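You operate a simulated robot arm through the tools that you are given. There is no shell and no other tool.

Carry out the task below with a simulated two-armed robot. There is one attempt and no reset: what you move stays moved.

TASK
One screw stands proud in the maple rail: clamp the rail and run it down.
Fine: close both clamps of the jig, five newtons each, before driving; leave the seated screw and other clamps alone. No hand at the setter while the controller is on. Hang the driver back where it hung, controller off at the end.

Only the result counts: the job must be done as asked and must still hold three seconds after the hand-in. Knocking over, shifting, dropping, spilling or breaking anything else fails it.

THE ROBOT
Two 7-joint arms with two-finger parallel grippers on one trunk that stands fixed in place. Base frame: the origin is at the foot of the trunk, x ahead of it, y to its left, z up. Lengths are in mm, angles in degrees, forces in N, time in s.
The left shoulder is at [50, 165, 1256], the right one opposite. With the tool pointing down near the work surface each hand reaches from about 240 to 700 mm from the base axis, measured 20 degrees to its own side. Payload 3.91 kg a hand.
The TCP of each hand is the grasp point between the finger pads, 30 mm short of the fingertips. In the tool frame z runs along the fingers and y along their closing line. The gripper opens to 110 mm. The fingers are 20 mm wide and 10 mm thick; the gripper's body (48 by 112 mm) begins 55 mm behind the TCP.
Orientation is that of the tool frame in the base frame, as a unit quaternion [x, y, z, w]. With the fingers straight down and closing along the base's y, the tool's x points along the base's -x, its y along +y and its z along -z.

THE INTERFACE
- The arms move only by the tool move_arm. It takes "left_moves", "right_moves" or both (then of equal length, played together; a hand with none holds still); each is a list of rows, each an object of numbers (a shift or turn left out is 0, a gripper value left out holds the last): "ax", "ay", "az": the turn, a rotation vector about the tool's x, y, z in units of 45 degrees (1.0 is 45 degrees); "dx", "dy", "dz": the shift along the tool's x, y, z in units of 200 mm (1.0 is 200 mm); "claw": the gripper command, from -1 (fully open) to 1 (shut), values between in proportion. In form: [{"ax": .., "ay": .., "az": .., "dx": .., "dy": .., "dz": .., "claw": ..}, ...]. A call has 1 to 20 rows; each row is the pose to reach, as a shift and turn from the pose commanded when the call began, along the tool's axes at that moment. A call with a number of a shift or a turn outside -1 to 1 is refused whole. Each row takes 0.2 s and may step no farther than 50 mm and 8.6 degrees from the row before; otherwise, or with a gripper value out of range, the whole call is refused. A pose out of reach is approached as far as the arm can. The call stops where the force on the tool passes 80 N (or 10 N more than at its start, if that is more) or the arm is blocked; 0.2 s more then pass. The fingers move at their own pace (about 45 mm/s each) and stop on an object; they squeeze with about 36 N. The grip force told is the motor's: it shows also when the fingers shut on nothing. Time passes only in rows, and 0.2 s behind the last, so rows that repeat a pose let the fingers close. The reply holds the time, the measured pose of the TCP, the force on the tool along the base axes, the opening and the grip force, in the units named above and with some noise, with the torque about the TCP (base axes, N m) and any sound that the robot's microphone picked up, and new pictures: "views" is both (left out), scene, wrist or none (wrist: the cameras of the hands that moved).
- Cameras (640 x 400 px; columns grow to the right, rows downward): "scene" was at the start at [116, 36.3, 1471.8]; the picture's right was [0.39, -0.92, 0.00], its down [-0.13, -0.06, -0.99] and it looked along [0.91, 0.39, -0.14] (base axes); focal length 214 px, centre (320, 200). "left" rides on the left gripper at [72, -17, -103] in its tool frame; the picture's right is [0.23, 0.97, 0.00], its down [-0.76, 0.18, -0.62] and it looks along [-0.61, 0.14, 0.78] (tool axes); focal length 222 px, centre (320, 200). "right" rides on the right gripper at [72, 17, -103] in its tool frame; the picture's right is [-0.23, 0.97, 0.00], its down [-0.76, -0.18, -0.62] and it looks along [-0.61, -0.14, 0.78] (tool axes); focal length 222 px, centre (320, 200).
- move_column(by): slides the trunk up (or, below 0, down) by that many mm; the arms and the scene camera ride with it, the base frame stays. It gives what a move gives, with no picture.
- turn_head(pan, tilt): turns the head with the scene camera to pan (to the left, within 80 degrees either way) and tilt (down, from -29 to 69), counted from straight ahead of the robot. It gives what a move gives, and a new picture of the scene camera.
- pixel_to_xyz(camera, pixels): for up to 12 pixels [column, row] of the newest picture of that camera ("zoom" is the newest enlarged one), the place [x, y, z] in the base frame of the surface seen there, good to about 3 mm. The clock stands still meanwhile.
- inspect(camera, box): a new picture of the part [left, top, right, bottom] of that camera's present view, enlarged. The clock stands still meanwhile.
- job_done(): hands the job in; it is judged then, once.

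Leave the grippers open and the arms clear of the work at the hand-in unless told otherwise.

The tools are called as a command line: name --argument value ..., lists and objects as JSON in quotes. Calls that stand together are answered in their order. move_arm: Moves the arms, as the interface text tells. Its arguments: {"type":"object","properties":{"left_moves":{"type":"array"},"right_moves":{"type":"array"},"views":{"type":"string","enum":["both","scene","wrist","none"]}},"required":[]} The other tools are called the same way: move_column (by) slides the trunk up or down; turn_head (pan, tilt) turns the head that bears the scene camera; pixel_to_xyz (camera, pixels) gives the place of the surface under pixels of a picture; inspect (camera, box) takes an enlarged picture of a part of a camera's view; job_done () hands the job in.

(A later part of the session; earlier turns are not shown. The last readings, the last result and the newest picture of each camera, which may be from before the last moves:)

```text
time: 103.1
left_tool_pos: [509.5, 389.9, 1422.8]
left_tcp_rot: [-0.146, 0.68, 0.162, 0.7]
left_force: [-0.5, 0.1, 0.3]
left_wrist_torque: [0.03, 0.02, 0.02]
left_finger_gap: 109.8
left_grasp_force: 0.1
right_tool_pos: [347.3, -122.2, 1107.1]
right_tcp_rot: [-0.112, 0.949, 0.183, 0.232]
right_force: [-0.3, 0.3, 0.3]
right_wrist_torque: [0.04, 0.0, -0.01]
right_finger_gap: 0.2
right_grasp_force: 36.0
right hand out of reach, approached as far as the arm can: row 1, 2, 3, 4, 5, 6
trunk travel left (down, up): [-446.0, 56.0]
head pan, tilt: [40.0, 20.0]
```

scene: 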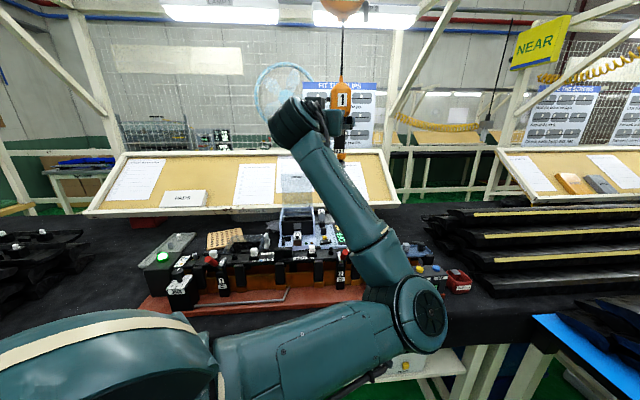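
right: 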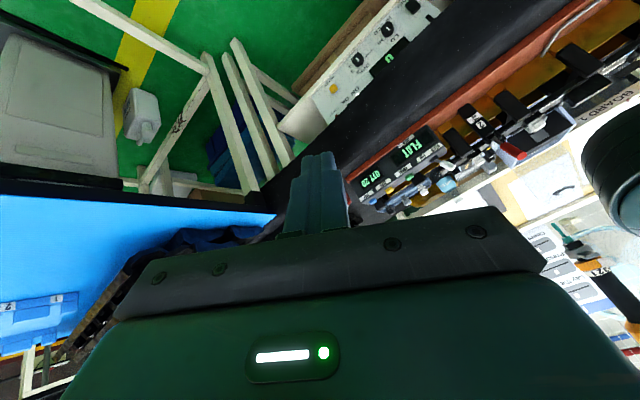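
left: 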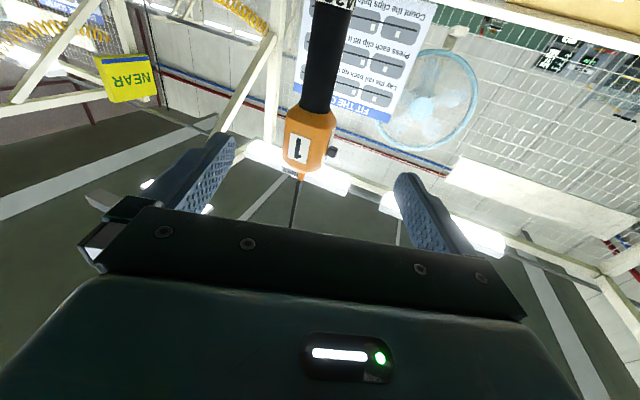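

Right arm is clear. The driver's axis is at about (671,458.5). I correct the hand by 7 mm sideways, lower to z≈1408 (upper part of the black grip, well away from the torque ring), and advance most of the way.

move_arm --left_moves '[{"dx": 0.04, "dy": -0.018, "dz": 0.18, "ay": 0.02}, {"dx": 0.075, "dy": -0.033, "dz": 0.37, "ay": 0.042}, {"dx": 0.075, "dy": -0.033, "dz": 0.55, "ay": 0.042}]' --views "both"

pixel_to_xyz --camera "left" --pixels '[[320, 130], [322, 100], [324, 60], [326, 30]]'

inspect --camera "scene" --box '[290, 70, 370, 190]'

```text
time: 103.9
left_tool_pos: [615.0, 428.8, 1410.7]
left_tcp_rot: [-0.148, 0.692, 0.161, 0.688]
left_force: [0.2, -0.5, 0.0]
left_wrist_torque: [-0.01, 0.05, -0.02]
left_finger_gap: 110.1
left_grasp_force: 0.0
right_tool_pos: [347.8, -120.4, 1108.1]
right_tcp_rot: [-0.113, 0.948, 0.182, 0.234]
right_force: [-0.1, -0.3, 0.2]
right_wrist_torque: [0.01, -0.05, 0.01]
right_finger_gap: 0.0
right_grasp_force: 36.0
trunk travel left (down, up): [-446.0, 56.0]
head pan, tilt: [40.0, 20.0]
```

scene: 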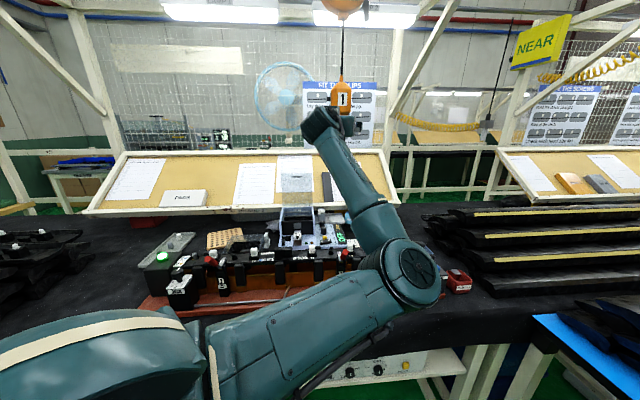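
left: 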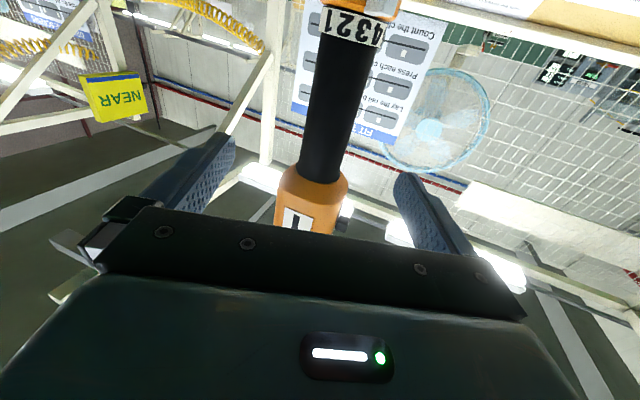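

```text
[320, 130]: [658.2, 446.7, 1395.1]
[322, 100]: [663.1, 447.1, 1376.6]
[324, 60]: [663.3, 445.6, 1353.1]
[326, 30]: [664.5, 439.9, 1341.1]
```

```text
3.33 times, centred on (330, 130) of scene
```

zoom: 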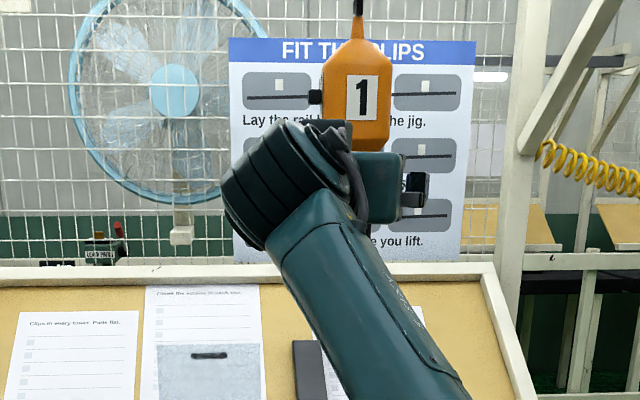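

Small correction of 3 mm, then forward 60 mm to bring the grip between the pads.

move_arm --left_moves '[{"dy": 0.007, "dz": 0.1}, {"dy": 0.013, "dz": 0.2}, {"dy": 0.013, "dz": 0.3}]' --views "both"

inspect --camera "scene" --box '[290, 70, 370, 190]'

```text
time: 104.7
left_tool_pos: [669.0, 456.8, 1408.9]
left_tcp_rot: [-0.147, 0.692, 0.16, 0.688]
left_force: [0.3, -0.5, 0.0]
left_wrist_torque: [-0.01, 0.0, 0.01]
left_finger_gap: 109.8
left_grasp_force: 0.0
right_tool_pos: [349.1, -119.8, 1109.3]
right_tcp_rot: [-0.113, 0.948, 0.182, 0.234]
right_force: [0.2, 0.5, 0.9]
right_wrist_torque: [0.0, -0.01, -0.02]
right_finger_gap: 0.2
right_grasp_force: 36.3
trunk travel left (down, up): [-446.0, 56.0]
head pan, tilt: [40.0, 20.0]
```

scene: 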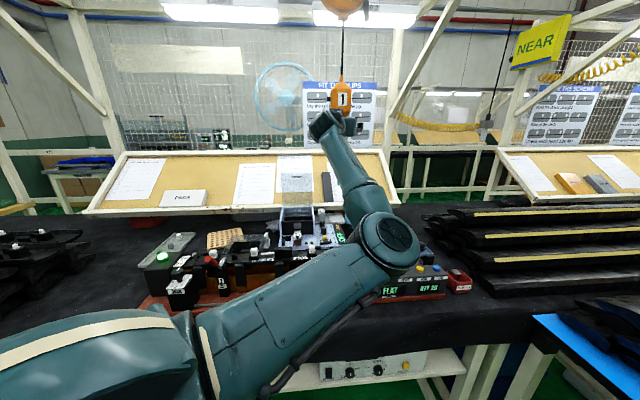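
left: 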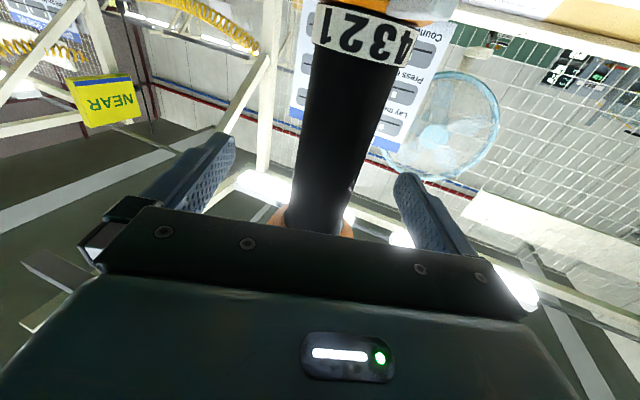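

```text
3.33 times, centred on (330, 130) of scene
```

zoom: 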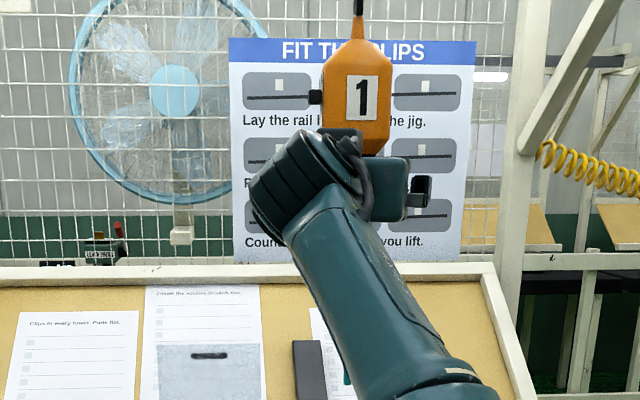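

The grip sits between the pads, centred. I close on it.

move_arm --left_moves '[{"claw": -0.5}, {"claw": 0.0}, {"claw": 0.3}, {"claw": 0.6}, {"claw": 1.0}, {"claw": 1.0}]' --views "wrist"

```text
time: 106.1
left_tool_pos: [668.2, 456.0, 1408.8]
left_tcp_rot: [-0.149, 0.692, 0.16, 0.688]
left_force: [0.0, 0.9, -0.3]
left_wrist_torque: [-0.03, -0.04, -0.02]
left_finger_gap: 34.9
left_grasp_force: 36.4
right_tool_pos: [348.9, -120.6, 1108.1]
right_tcp_rot: [-0.112, 0.949, 0.182, 0.233]
right_force: [-0.2, 0.4, 0.2]
right_wrist_torque: [0.02, 0.01, -0.01]
right_finger_gap: 0.2
right_grasp_force: 36.0
trunk travel left (down, up): [-446.0, 56.0]
head pan, tilt: [40.0, 20.0]
```

left: 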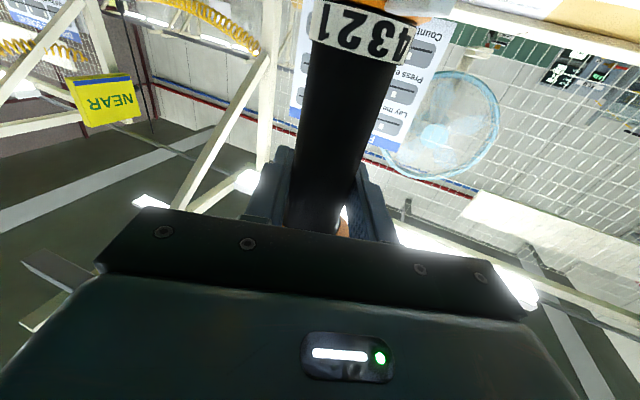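

Gripped firmly (34.9 mm, 36 N, no side load). Hang pose noted: hand at (668.5,456.5,1409). Now I carry the driver back 69 mm and down 60 mm toward above the screw.

move_arm --left_moves '[{"dx": 0.05, "dy": 0.006, "dz": -0.07}, {"dx": 0.12, "dy": 0.012, "dz": -0.15}, {"dx": 0.2, "dy": 0.02, "dz": -0.24}, {"dx": 0.3, "dy": 0.029, "dz": -0.344}]' --views "both"

```text
time: 107.1
left_tool_pos: [603.4, 433.1, 1346.9]
left_tcp_rot: [-0.148, 0.692, 0.159, 0.688]
left_force: [0.0, 1.6, 0.3]
left_wrist_torque: [-0.11, 0.02, 0.0]
left_finger_gap: 35.0
left_grasp_force: 36.5
right_tool_pos: [348.6, -119.4, 1107.5]
right_tcp_rot: [-0.113, 0.948, 0.182, 0.234]
right_force: [0.2, -0.1, 0.3]
right_wrist_torque: [-0.08, -0.01, 0.03]
right_finger_gap: 0.0
right_grasp_force: 36.0
trunk travel left (down, up): [-446.0, 56.0]
head pan, tilt: [40.0, 20.0]
```

scene: 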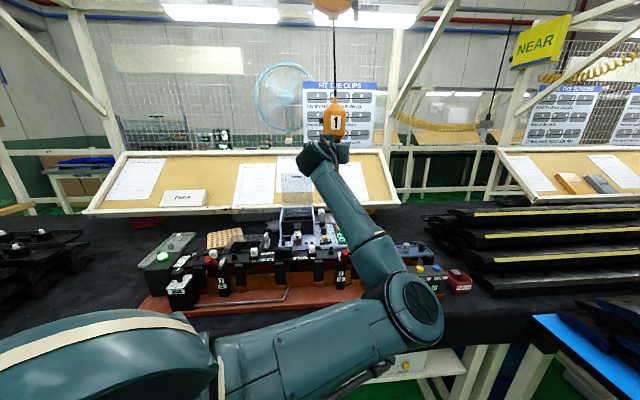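
left: 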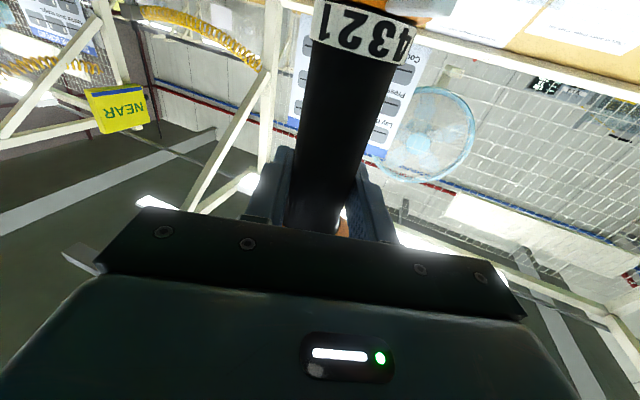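

Weightless in hand (balancer carries it). I check whether the bit is visible from the head camera.

inspect --camera "scene" --box '[290, 150, 390, 270]'

inspect --camera "right" --box '[380, 60, 640, 260]'

```text
3.33 times, centred on (340, 210) of scene
```

zoom: 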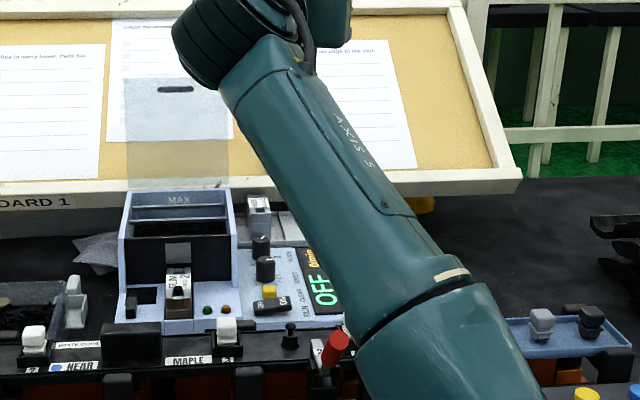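

```text
2.00 times, centred on (510, 160) of right
```

zoom: 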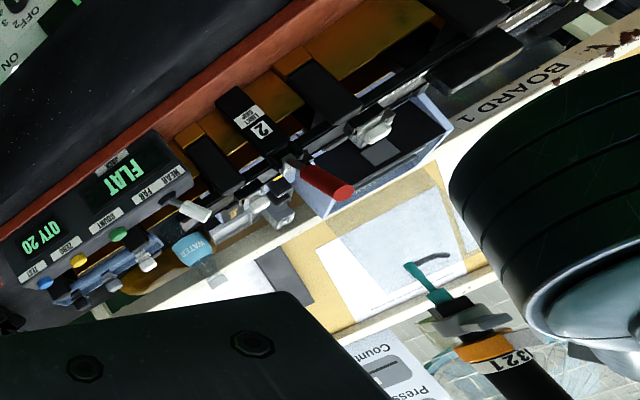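

The forearm hides the bit from the head camera. If I lower the driver using the trunk (with the arm held higher), the camera gets below the forearm. First a check of what's near the right hand before the trunk goes down.

pixel_to_xyz --camera "right" --pixels '[[150, 225], [250, 200], [100, 200], [320, 165], [60, 100], [230, 230]]'

move_arm --left_moves '[{"dx": -0.12}, {"dx": -0.24}, {"dx": -0.35}]' --views "none"

```text
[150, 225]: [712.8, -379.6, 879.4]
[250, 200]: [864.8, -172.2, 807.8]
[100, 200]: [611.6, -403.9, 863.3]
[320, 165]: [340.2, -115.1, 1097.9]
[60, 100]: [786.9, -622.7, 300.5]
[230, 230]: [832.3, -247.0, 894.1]
```

```text
time: 107.9
left_tool_pos: [602.7, 433.3, 1419.0]
left_tcp_rot: [-0.147, 0.692, 0.16, 0.689]
left_force: [0.8, 1.2, -0.5]
left_wrist_torque: [-0.05, 0.0, 0.03]
left_finger_gap: 34.7
left_grasp_force: 36.2
right_tool_pos: [347.8, -122.1, 1109.5]
right_tcp_rot: [-0.113, 0.948, 0.182, 0.233]
right_force: [-0.2, 0.4, -0.3]
right_wrist_torque: [-0.03, -0.04, -0.02]
right_finger_gap: 0.0
right_grasp_force: 36.3
trunk travel left (down, up): [-446.0, 56.0]
head pan, tilt: [40.0, 20.0]
```

All clear around the right hand. I lower the trunk 170 mm (driver tip ends about 45 mm above the screw).

move_column --by -160

turn_head --pan 40 --tilt 18

inspect --camera "scene" --box '[290, 130, 390, 255]'

```text
time: 109.7
left_tool_pos: [603.7, 433.9, 1257.8]
left_tcp_rot: [-0.149, 0.692, 0.16, 0.688]
left_force: [-0.1, 1.4, 0.2]
left_wrist_torque: [-0.07, -0.03, 0.0]
left_finger_gap: 34.9
left_grasp_force: 36.2
right_tool_pos: [349.3, -120.1, 948.8]
right_tcp_rot: [-0.112, 0.949, 0.181, 0.233]
right_force: [0.6, 0.0, 0.6]
right_wrist_torque: [-0.01, 0.0, 0.01]
right_finger_gap: 0.1
right_grasp_force: 35.8
trunk travel left (down, up): [-286.0, 217.0]
head pan, tilt: [40.0, 20.0]
```

```text
time: 110.3
left_tool_pos: [602.9, 434.5, 1258.6]
left_tcp_rot: [-0.148, 0.692, 0.159, 0.688]
left_force: [-0.2, -0.2, 0.0]
left_wrist_torque: [-0.07, 0.01, -0.03]
left_finger_gap: 35.0
left_grasp_force: 36.0
right_tool_pos: [347.4, -121.3, 948.7]
right_tcp_rot: [-0.113, 0.949, 0.182, 0.233]
right_force: [0.1, 0.4, 0.3]
right_wrist_torque: [0.02, 0.02, 0.0]
right_finger_gap: 0.0
right_grasp_force: 36.5
trunk travel left (down, up): [-286.0, 217.0]
head pan, tilt: [40.0, 18.0]
```

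scene: 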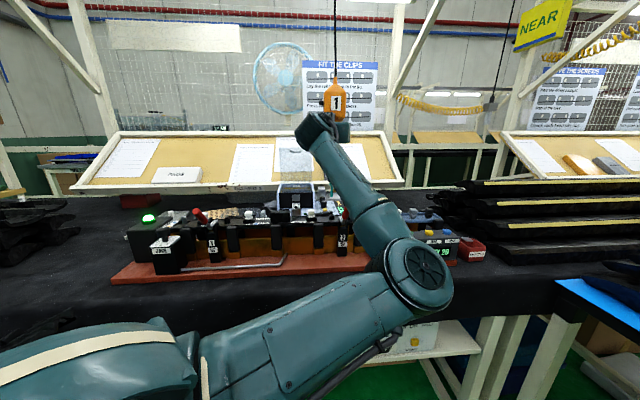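

```text
3.20 times, centred on (340, 192) of scene
```

zoom: 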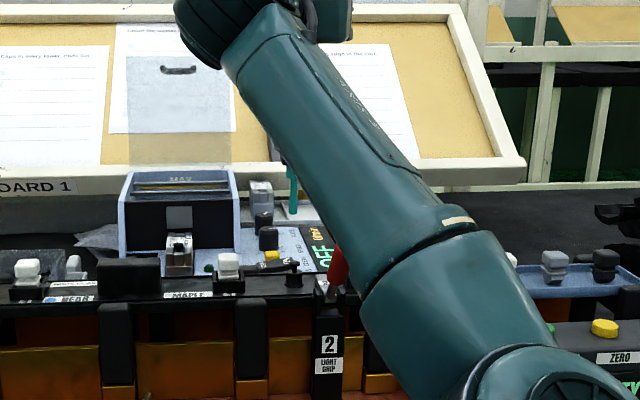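

Now the bit (teal) is visible just above the screw. I zoom in hard on both.

inspect --camera "scene" --box '[316, 180, 348, 220]'

pixel_to_xyz --camera "scene" --pixels '[[331.5, 192], [331.5, 194], [331.5, 211.5], [331.3, 213], [331.3, 215.5], [331.3, 217]]'

```text
10.00 times, centred on (332, 200) of scene
```

zoom: 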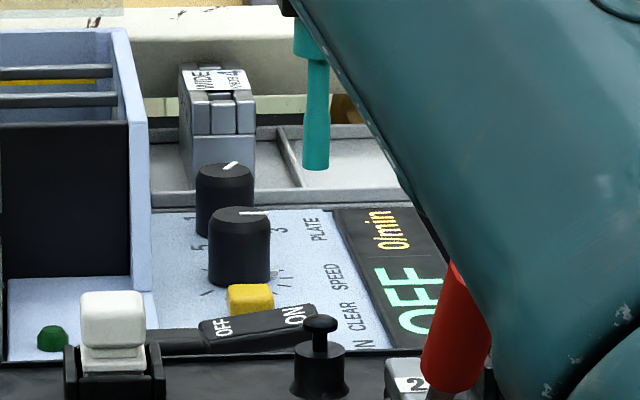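

```text
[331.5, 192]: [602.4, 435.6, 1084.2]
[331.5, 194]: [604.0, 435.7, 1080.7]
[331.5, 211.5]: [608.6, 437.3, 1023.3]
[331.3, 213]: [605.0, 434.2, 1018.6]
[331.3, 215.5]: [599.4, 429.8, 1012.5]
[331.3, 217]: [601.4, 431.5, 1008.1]
```

In this view the bit is ~2 mm to the left of the screw line. I need a second viewpoint for depth: the right wrist camera.

inspect --camera "right" --box '[320, 0, 640, 200]'

```text
2.00 times, centred on (480, 100) of right
```

zoom: 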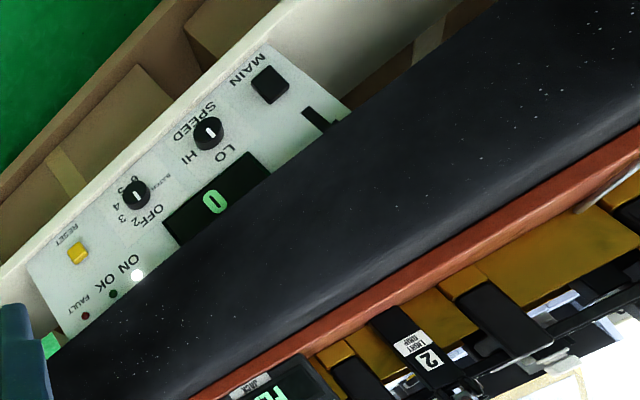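

I raise the right hand so its camera sees the bit and screw from the right-hand side.

move_arm --right_moves '[{"dx": -0.19, "dy": 0.052, "dz": -0.114}, {"dx": -0.38, "dy": 0.104, "dz": -0.229}, {"dx": -0.57, "dy": 0.155, "dz": -0.343}, {"dx": -0.763, "dy": 0.207, "dz": -0.457}]' --views "both"

```text
time: 111.3
left_tool_pos: [603.1, 432.3, 1258.3]
left_tcp_rot: [-0.149, 0.692, 0.161, 0.688]
left_force: [0.4, -0.1, -1.2]
left_wrist_torque: [-0.08, 0.04, -0.02]
left_finger_gap: 34.8
left_grasp_force: 35.9
right_tool_pos: [432.4, -100.2, 1109.5]
right_tcp_rot: [-0.113, 0.948, 0.183, 0.233]
right_force: [0.3, 0.2, -0.1]
right_wrist_torque: [-0.02, 0.01, 0.02]
right_finger_gap: 0.1
right_grasp_force: 35.8
trunk travel left (down, up): [-286.0, 217.0]
head pan, tilt: [40.0, 18.0]
```

scene: 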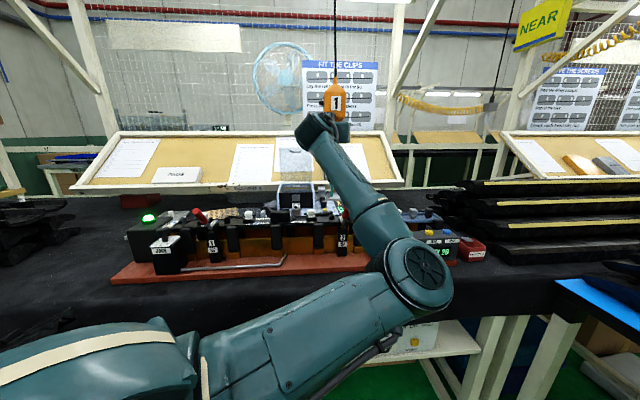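
right: 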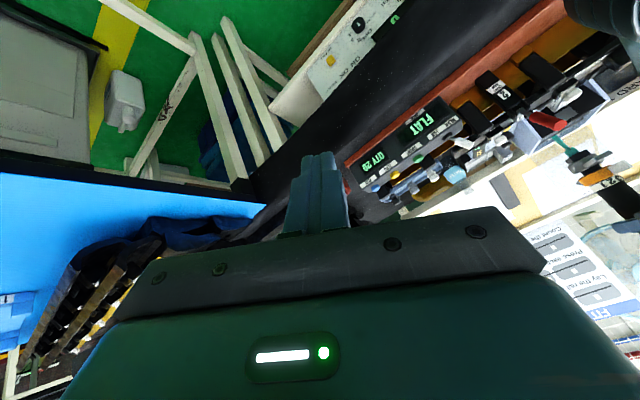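

The right camera sees the bit at about (560,140). I zoom in.

inspect --camera "right" --box '[500, 90, 620, 190]'

inspect --camera "right" --box '[515, 100, 575, 150]'

```text
4.00 times, centred on (560, 140) of right
```

zoom: 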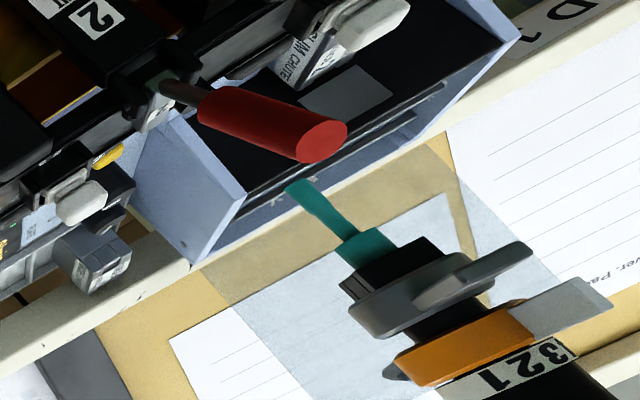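

```text
8.00 times, centred on (545, 125) of right
```

zoom: 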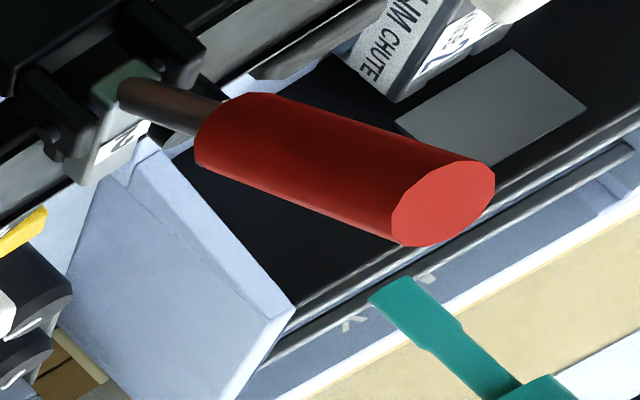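

Clamp 2's handle blocks that line of sight. I raise the right hand 200 mm to look over it.

move_arm --right_moves '[{"dx": -0.097, "dy": 0.059, "dz": -0.165}, {"dx": -0.193, "dy": 0.117, "dz": -0.331}, {"dx": -0.29, "dy": 0.176, "dz": -0.496}, {"dx": -0.386, "dy": 0.234, "dz": -0.662}, {"dx": -0.483, "dy": 0.293, "dz": -0.827}]' --views "wrist"

inspect --camera "right" --box '[440, 60, 600, 180]'

```text
time: 112.5
left_tool_pos: [602.0, 434.0, 1258.7]
left_tcp_rot: [-0.149, 0.692, 0.16, 0.688]
left_force: [0.3, 1.1, -0.8]
left_wrist_torque: [-0.11, -0.04, 0.01]
left_finger_gap: 34.7
left_grasp_force: 36.0
right_tool_pos: [431.9, -99.4, 1314.3]
right_tcp_rot: [-0.112, 0.949, 0.182, 0.234]
right_force: [0.0, 0.5, -0.4]
right_wrist_torque: [0.01, -0.02, 0.0]
right_finger_gap: 0.0
right_grasp_force: 35.7
trunk travel left (down, up): [-286.0, 217.0]
head pan, tilt: [40.0, 18.0]
```

right: 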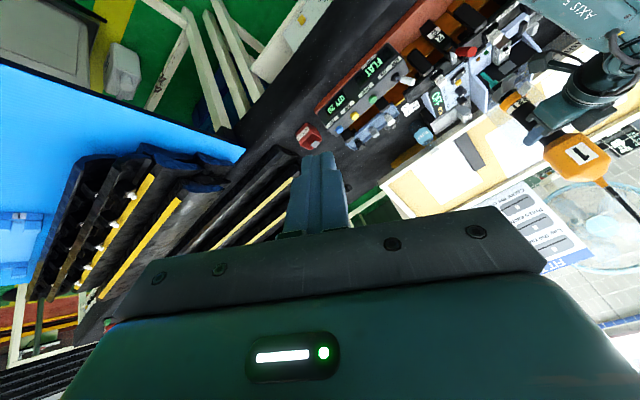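

```text
3.33 times, centred on (520, 120) of right
```

zoom: 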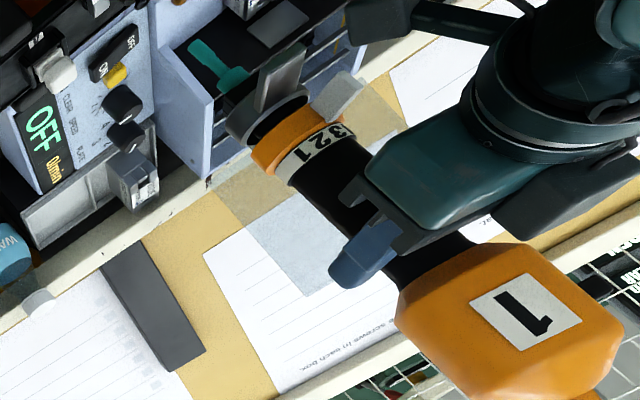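

inspect --camera "right" --box '[440, 30, 520, 90]'

inspect --camera "right" --box '[455, 45, 500, 85]'

```text
6.67 times, centred on (480, 60) of right
```

zoom: 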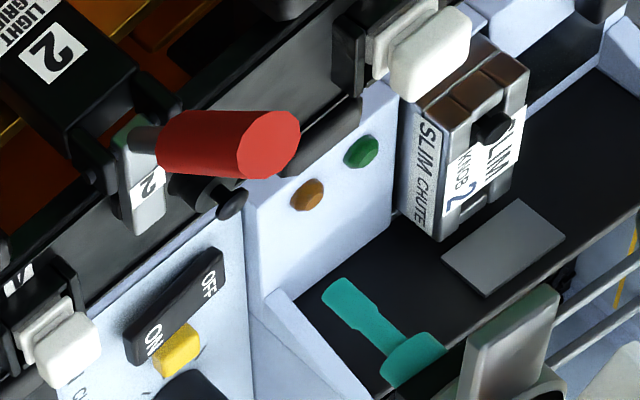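

```text
10.00 times, centred on (478, 65) of right
```

zoom: 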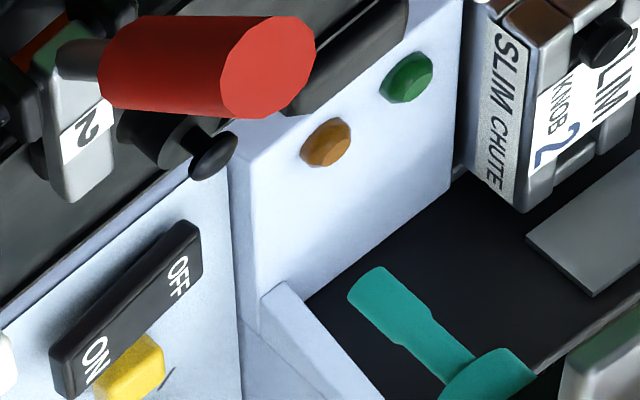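

From above both the screw head and bit tip are visible. I lower everything another 38 mm by trunk (tip then ~12 mm above the head) and compare both views again.

move_column --by -38

inspect --camera "scene" --box '[316, 170, 348, 210]'

inspect --camera "right" --box '[455, 35, 500, 75]'

```text
time: 113.3
left_tool_pos: [602.8, 433.3, 1219.7]
left_tcp_rot: [-0.149, 0.692, 0.161, 0.687]
left_force: [1.2, 0.0, -1.4]
left_wrist_torque: [-0.1, 0.02, -0.04]
left_finger_gap: 34.6
left_grasp_force: 36.0
right_tool_pos: [431.2, -99.6, 1276.6]
right_tcp_rot: [-0.114, 0.949, 0.182, 0.233]
right_force: [-0.2, -0.8, 0.0]
right_wrist_torque: [0.01, -0.01, 0.01]
right_finger_gap: 0.0
right_grasp_force: 36.3
trunk travel left (down, up): [-248.0, 254.0]
head pan, tilt: [40.0, 18.0]
```

```text
10.00 times, centred on (332, 190) of scene
```

zoom: 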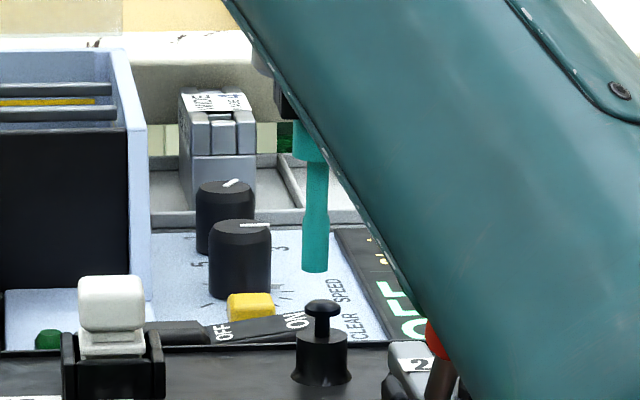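

```text
10.00 times, centred on (478, 55) of right
```

zoom: 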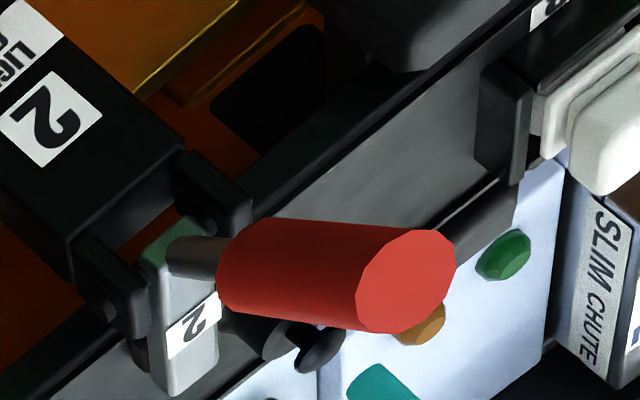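

In the scene view the bit must go 2 mm to the right. Now the right camera's view, re-framed.

inspect --camera "right" --box '[462, 50, 507, 90]'

```text
10.00 times, centred on (484, 70) of right
```

zoom: 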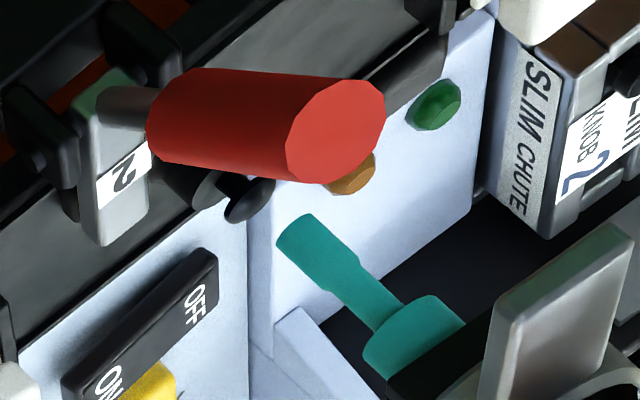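

I zoom further in both views for accurate pixel positions.

inspect --camera "right" --box '[470, 60, 492, 80]'

inspect --camera "scene" --box '[322, 186, 342, 206]'

```text
16.00 times, centred on (481, 70) of right
```

zoom: 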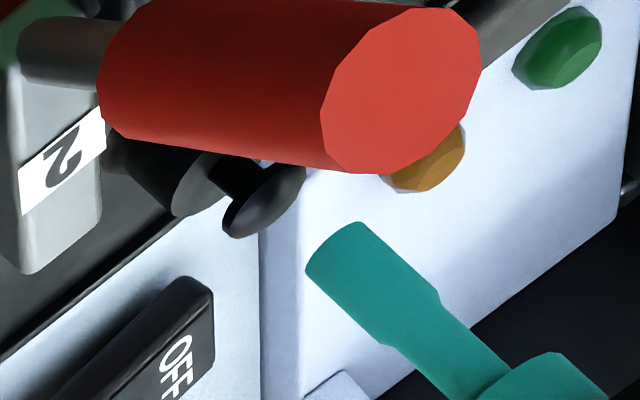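

```text
16.00 times, centred on (332, 196) of scene
```

zoom: 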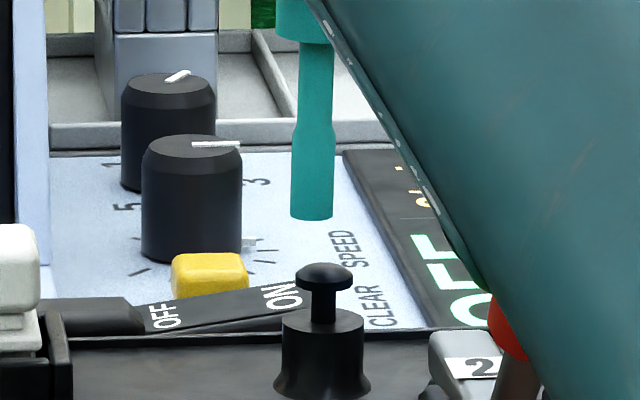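

Both views agree: the bit is ~11 mm above the head, ~2.3 mm too far away and ~2.4 mm too far left. I shift it by (-0.4,-3.3) mm.

move_arm --left_moves '[{"dy": -0.007, "dz": -0.0045}, {"dy": -0.014, "dz": -0.009}]' --views "none"

inspect --camera "right" --box '[470, 60, 492, 80]'

inspect --camera "scene" --box '[322, 186, 342, 206]'

```text
time: 113.9
left_tool_pos: [602.5, 430.1, 1220.0]
left_tcp_rot: [-0.148, 0.692, 0.16, 0.688]
left_force: [0.4, 0.8, 0.0]
left_wrist_torque: [-0.08, -0.01, 0.03]
left_finger_gap: 34.9
left_grasp_force: 35.9
right_tool_pos: [431.6, -100.7, 1276.6]
right_tcp_rot: [-0.113, 0.949, 0.182, 0.233]
right_force: [0.5, 0.6, -0.2]
right_wrist_torque: [0.01, -0.01, -0.01]
right_finger_gap: 0.0
right_grasp_force: 36.4
trunk travel left (down, up): [-248.0, 254.0]
head pan, tilt: [40.0, 18.0]
```

```text
16.00 times, centred on (481, 70) of right
```

zoom: 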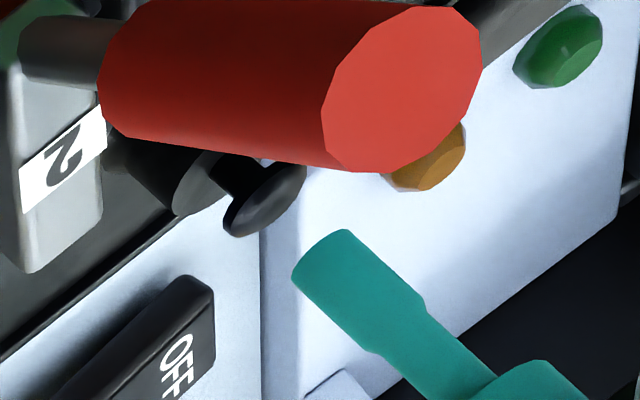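

```text
16.00 times, centred on (332, 196) of scene
```

zoom: 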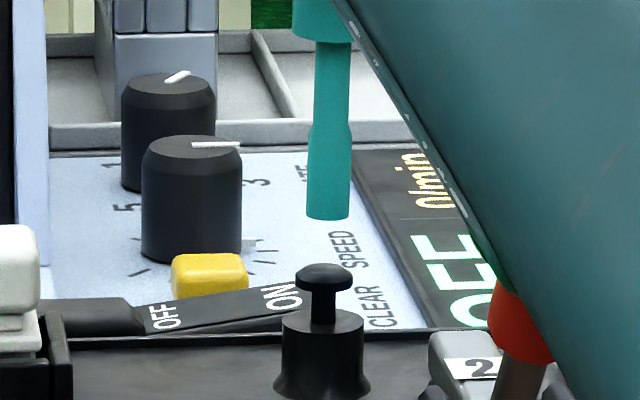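

Aligned within about 1 mm in both views. I lower 8 mm.

move_arm --left_moves '[{"dx": 0.014, "dy": 0.0015}, {"dx": 0.028, "dy": 0.0015}, {"dx": 0.04, "dy": 0.0015}]' --views "none"

inspect --camera "right" --box '[470, 60, 492, 80]'

inspect --camera "scene" --box '[322, 186, 342, 206]'

```text
time: 114.7
left_tool_pos: [601.2, 431.3, 1212.0]
left_tcp_rot: [-0.147, 0.692, 0.16, 0.688]
left_force: [0.1, -0.2, 1.8]
left_wrist_torque: [-0.04, 0.04, -0.01]
left_finger_gap: 34.8
left_grasp_force: 36.0
right_tool_pos: [431.1, -99.7, 1276.3]
right_tcp_rot: [-0.113, 0.949, 0.181, 0.234]
right_force: [1.1, -0.3, -0.3]
right_wrist_torque: [0.0, -0.02, -0.01]
right_finger_gap: 0.0
right_grasp_force: 35.8
trunk travel left (down, up): [-248.0, 254.0]
head pan, tilt: [40.0, 18.0]
```

```text
16.00 times, centred on (481, 70) of right
```

zoom: 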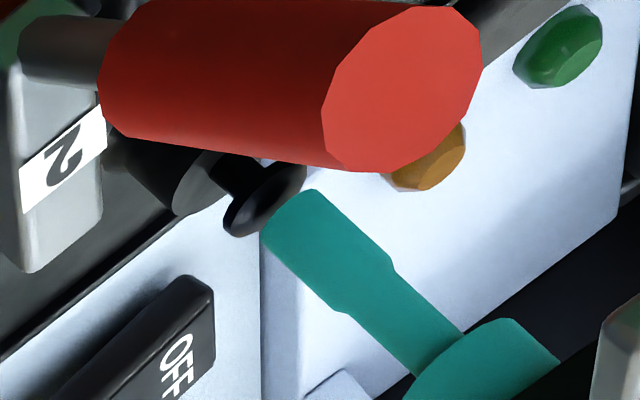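

```text
16.00 times, centred on (332, 196) of scene
```

zoom: 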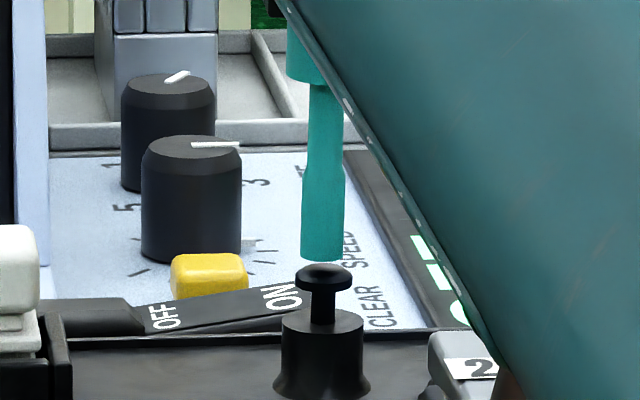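

Centred to about a millimetre. Now I touch down gently: 4 mm in small rows with a 0.4 mm trim.

move_arm --left_moves '[{"dx": 0.006, "dy": -0.002}, {"dx": 0.011, "dy": -0.002}, {"dx": 0.016, "dy": -0.002}]' --views "none"

inspect --camera "scene" --box '[322, 186, 342, 206]'

inspect --camera "right" --box '[470, 60, 492, 80]'

```text
time: 115.5
left_tool_pos: [603.0, 430.0, 1210.1]
left_tcp_rot: [-0.149, 0.692, 0.16, 0.688]
left_force: [0.5, 1.2, 0.1]
left_wrist_torque: [-0.05, 0.0, 0.01]
left_finger_gap: 34.3
left_grasp_force: 36.4
right_tool_pos: [430.7, -99.3, 1276.3]
right_tcp_rot: [-0.113, 0.948, 0.183, 0.233]
right_force: [0.3, -0.4, 0.4]
right_wrist_torque: [0.03, -0.01, 0.04]
right_finger_gap: 0.1
right_grasp_force: 35.8
trunk travel left (down, up): [-248.0, 254.0]
head pan, tilt: [40.0, 18.0]
```

```text
16.00 times, centred on (332, 196) of scene
```

zoom: 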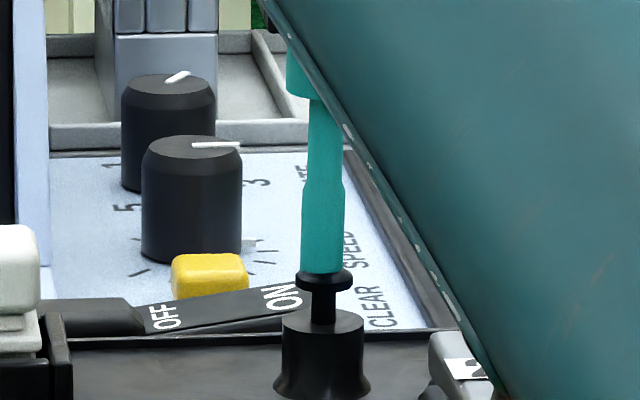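

```text
16.00 times, centred on (481, 70) of right
```

zoom: 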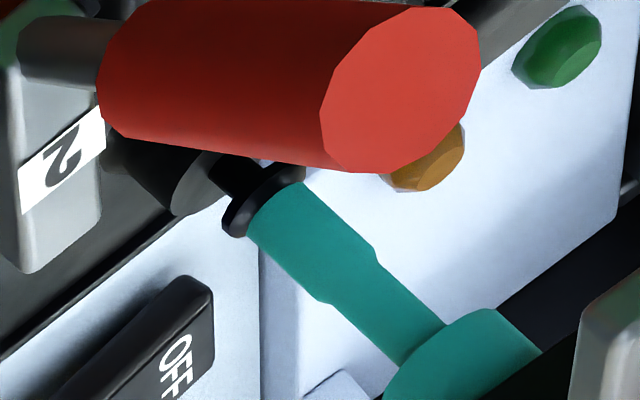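

The bit is right on the head, centred in both views. I press down a few millimetres and watch force and sound.

move_arm --left_moves '[{"dx": 0.005}, {"dx": 0.01}, {"dx": 0.015}, {"dx": 0.015}]' --views "none"

inspect --camera "scene" --box '[322, 186, 342, 206]'

```text
time: 116.5
left_tool_pos: [602.8, 430.8, 1206.7]
left_tcp_rot: [-0.149, 0.692, 0.16, 0.689]
left_force: [0.2, 1.3, 0.4]
left_wrist_torque: [-0.06, -0.04, -0.03]
left_finger_gap: 34.7
left_grasp_force: 35.6
right_tool_pos: [431.5, -98.9, 1276.0]
right_tcp_rot: [-0.113, 0.949, 0.181, 0.233]
right_force: [-0.1, -0.1, -0.5]
right_wrist_torque: [0.02, -0.02, 0.02]
right_finger_gap: 0.0
right_grasp_force: 35.5
trunk travel left (down, up): [-248.0, 254.0]
head pan, tilt: [40.0, 18.0]
```

```text
16.00 times, centred on (332, 196) of scene
```

zoom: 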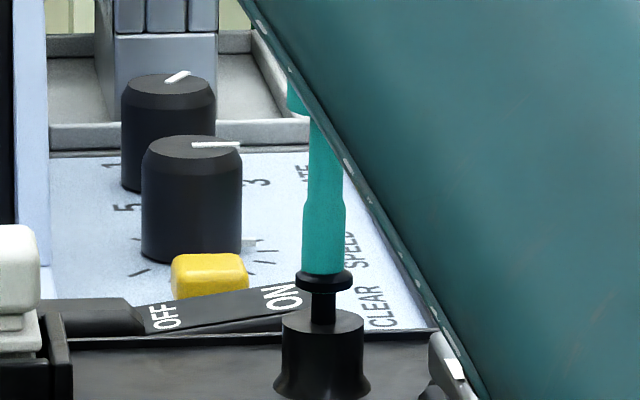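

The bit has sunk ~3 mm into the head's recess without force. I go 2 mm further.

move_arm --left_moves '[{"dx": 0.005}, {"dx": 0.01}, {"dx": 0.01}]' --views "none"

inspect --camera "scene" --box '[322, 186, 342, 206]'

inspect --camera "right" --box '[465, 55, 505, 85]'

```text
time: 117.3
left_tool_pos: [603.1, 431.1, 1204.5]
left_tcp_rot: [-0.147, 0.692, 0.159, 0.688]
left_force: [-0.4, 1.0, -0.5]
left_wrist_torque: [-0.04, -0.02, 0.0]
left_finger_gap: 34.8
left_grasp_force: 36.4
right_tool_pos: [431.2, -99.7, 1276.4]
right_tcp_rot: [-0.113, 0.948, 0.182, 0.233]
right_force: [-0.8, -0.1, -0.1]
right_wrist_torque: [0.01, -0.01, 0.03]
right_finger_gap: 0.0
right_grasp_force: 35.8
trunk travel left (down, up): [-248.0, 254.0]
head pan, tilt: [40.0, 18.0]
```

```text
16.00 times, centred on (332, 196) of scene
```

zoom: 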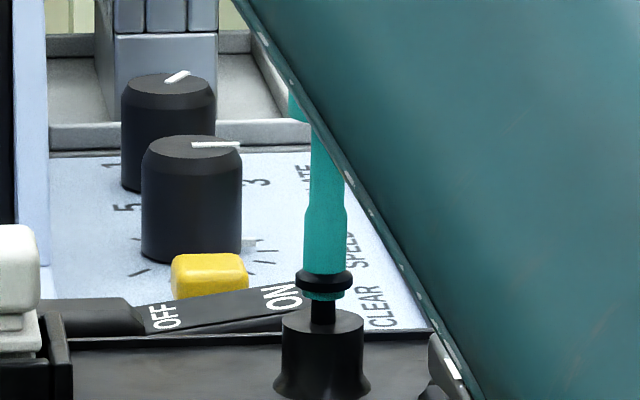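

```text
13.33 times, centred on (485, 70) of right
```

zoom: 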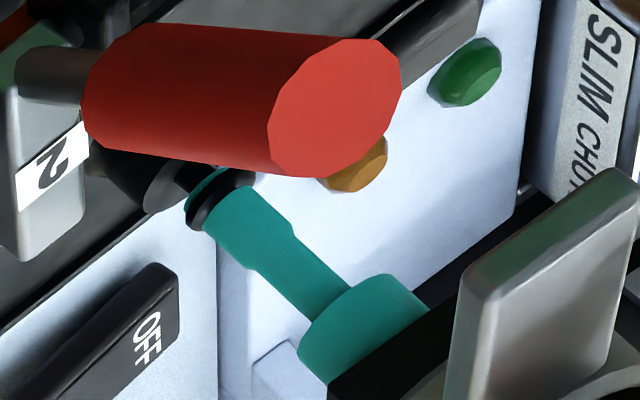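

The bit passes freely into the screw without starting, so it isn't push-start. I look closely at the grey lever on the collar.

inspect --camera "right" --box '[480, 60, 540, 110]'

inspect --camera "right" --box '[460, 50, 580, 150]'

```text
8.00 times, centred on (510, 85) of right
```

zoom: 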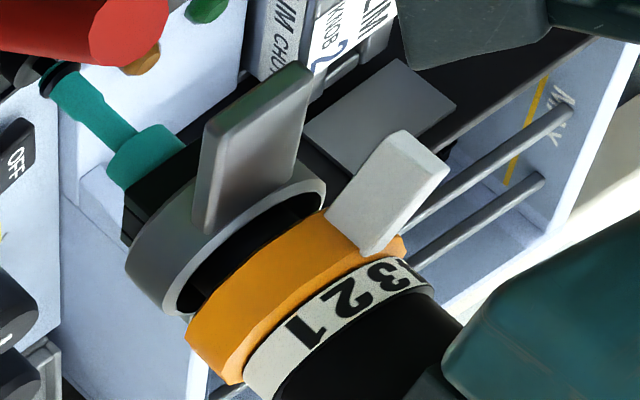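

```text
4.00 times, centred on (520, 100) of right
```

zoom: 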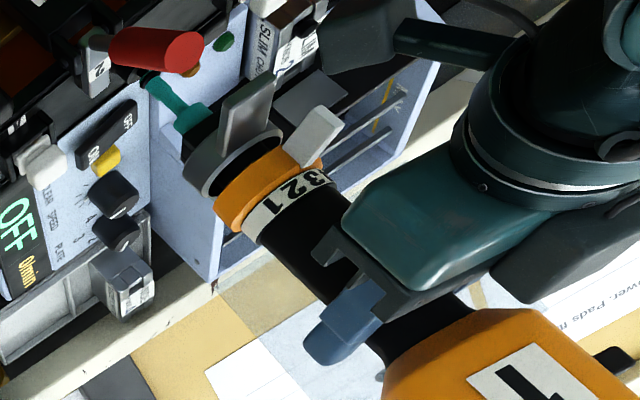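

I look over the driver's head from the right camera for any start control I haven't seen yet.

inspect --camera "right" --box '[540, 110, 640, 190]'

inspect --camera "scene" --box '[300, 60, 380, 120]'

inspect --camera "left" --box '[240, 0, 440, 240]'

```text
5.00 times, centred on (590, 150) of right
```

zoom: 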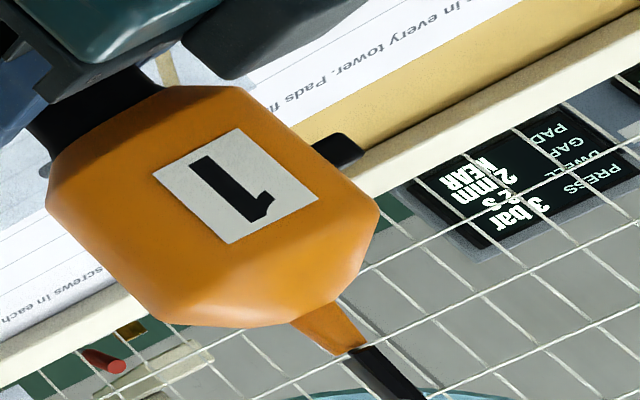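

```text
6.67 times, centred on (340, 90) of scene
```

zoom: 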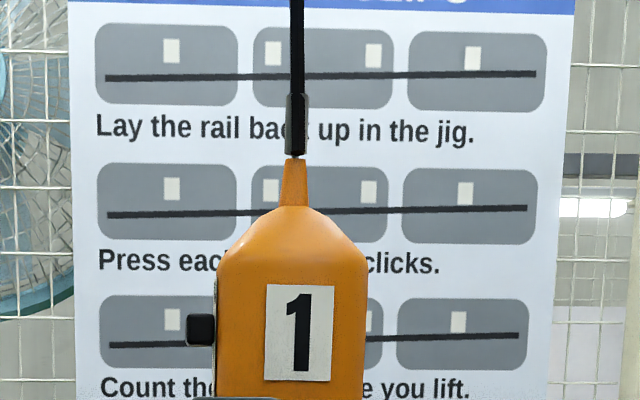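

```text
1.67 times, centred on (340, 120) of left
```

zoom: 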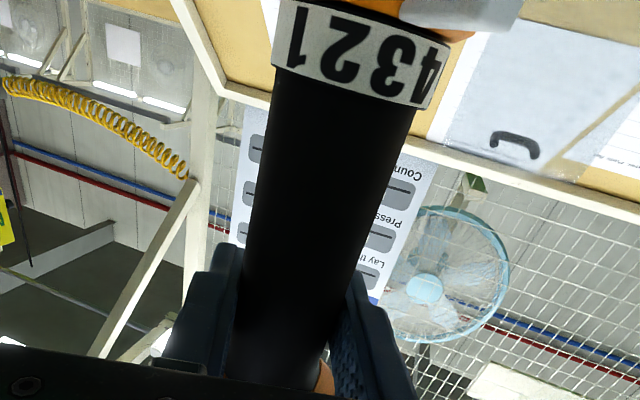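

I check the controller's lamps and display for any sign of life while the bit sits in the screw.

move_arm --left_moves '[{"dx": -0.005}, {"dx": -0.015}]' --views "both"

inspect --camera "scene" --box '[330, 300, 490, 380]'

inspect --camera "right" --box '[280, 0, 360, 60]'

```text
time: 117.9
left_tool_pos: [603.0, 429.3, 1207.4]
left_tcp_rot: [-0.148, 0.692, 0.16, 0.688]
left_force: [-0.1, 1.1, -0.3]
left_wrist_torque: [-0.03, 0.08, 0.01]
left_finger_gap: 34.7
left_grasp_force: 36.0
right_tool_pos: [431.2, -99.1, 1276.4]
right_tcp_rot: [-0.113, 0.949, 0.182, 0.233]
right_force: [-0.3, -0.2, -0.7]
right_wrist_torque: [-0.02, 0.01, -0.02]
right_finger_gap: 0.0
right_grasp_force: 35.7
trunk travel left (down, up): [-248.0, 254.0]
head pan, tilt: [40.0, 18.0]
```

scene: 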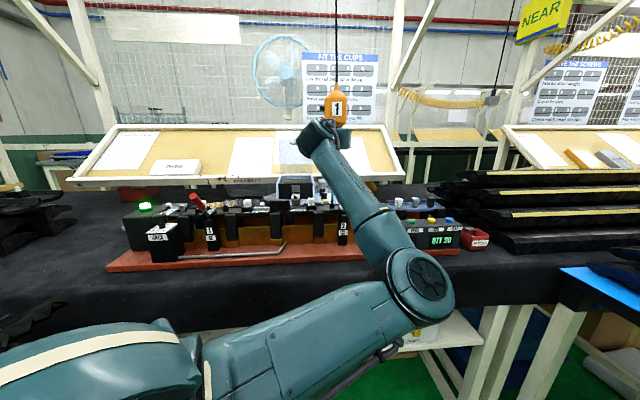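
left: 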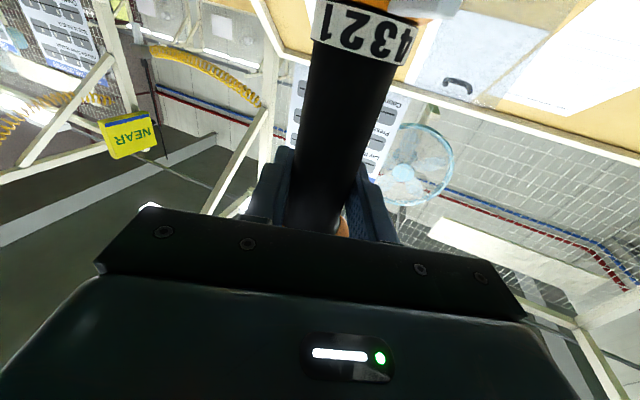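

```text
4.00 times, centred on (410, 340) of scene
```

zoom: 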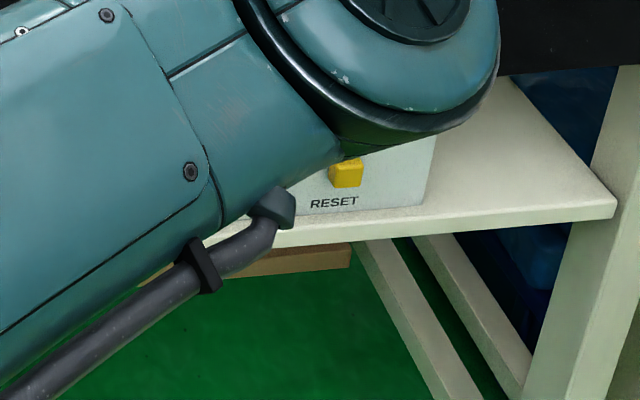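

```text
6.67 times, centred on (320, 30) of right
```

zoom: 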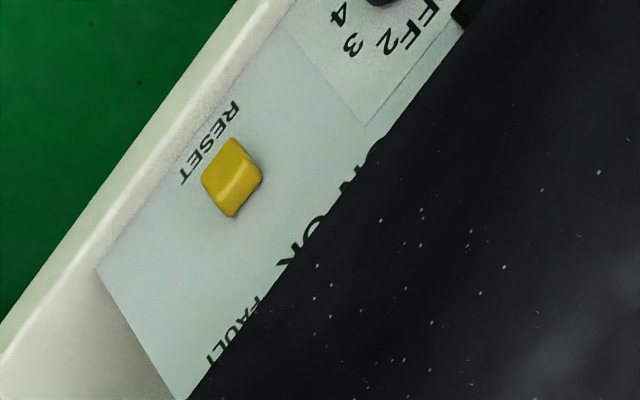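

I lift slightly (tip just clear of the head) and re-measure the alignment at the highest zoom in both views.

move_arm --left_moves '[{"dx": -0.01}, {"dx": -0.02}]' --views "none"

inspect --camera "right" --box '[474, 64, 486, 76]'

inspect --camera "scene" --box '[326, 188, 338, 206]'

```text
time: 118.5
left_tool_pos: [603.2, 429.4, 1211.4]
left_tcp_rot: [-0.146, 0.692, 0.159, 0.689]
left_force: [1.1, 0.1, -0.3]
left_wrist_torque: [-0.02, 0.08, 0.02]
left_finger_gap: 34.9
left_grasp_force: 35.5
right_tool_pos: [431.5, -99.9, 1276.8]
right_tcp_rot: [-0.113, 0.948, 0.182, 0.234]
right_force: [-0.2, -0.3, 0.0]
right_wrist_torque: [0.02, 0.01, 0.01]
right_finger_gap: 0.0
right_grasp_force: 36.1
trunk travel left (down, up): [-248.0, 254.0]
head pan, tilt: [40.0, 18.0]
```

```text
16.00 times, centred on (480, 70) of right
```

zoom: 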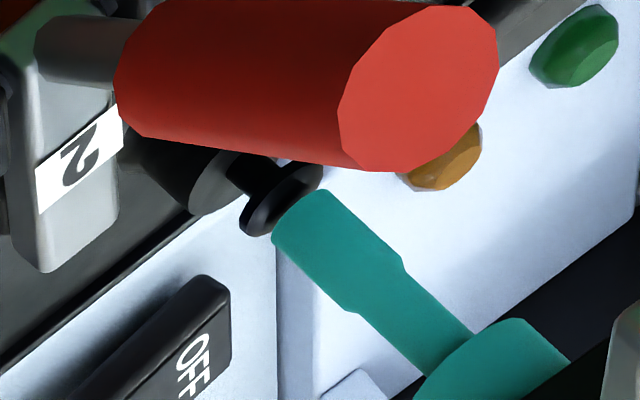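

```text
16.00 times, centred on (332, 197) of scene
```

zoom: 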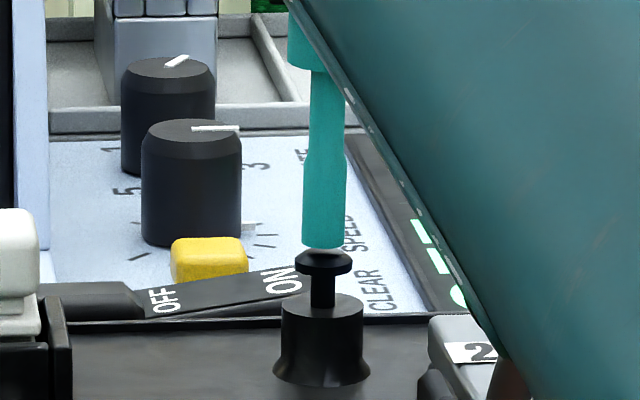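

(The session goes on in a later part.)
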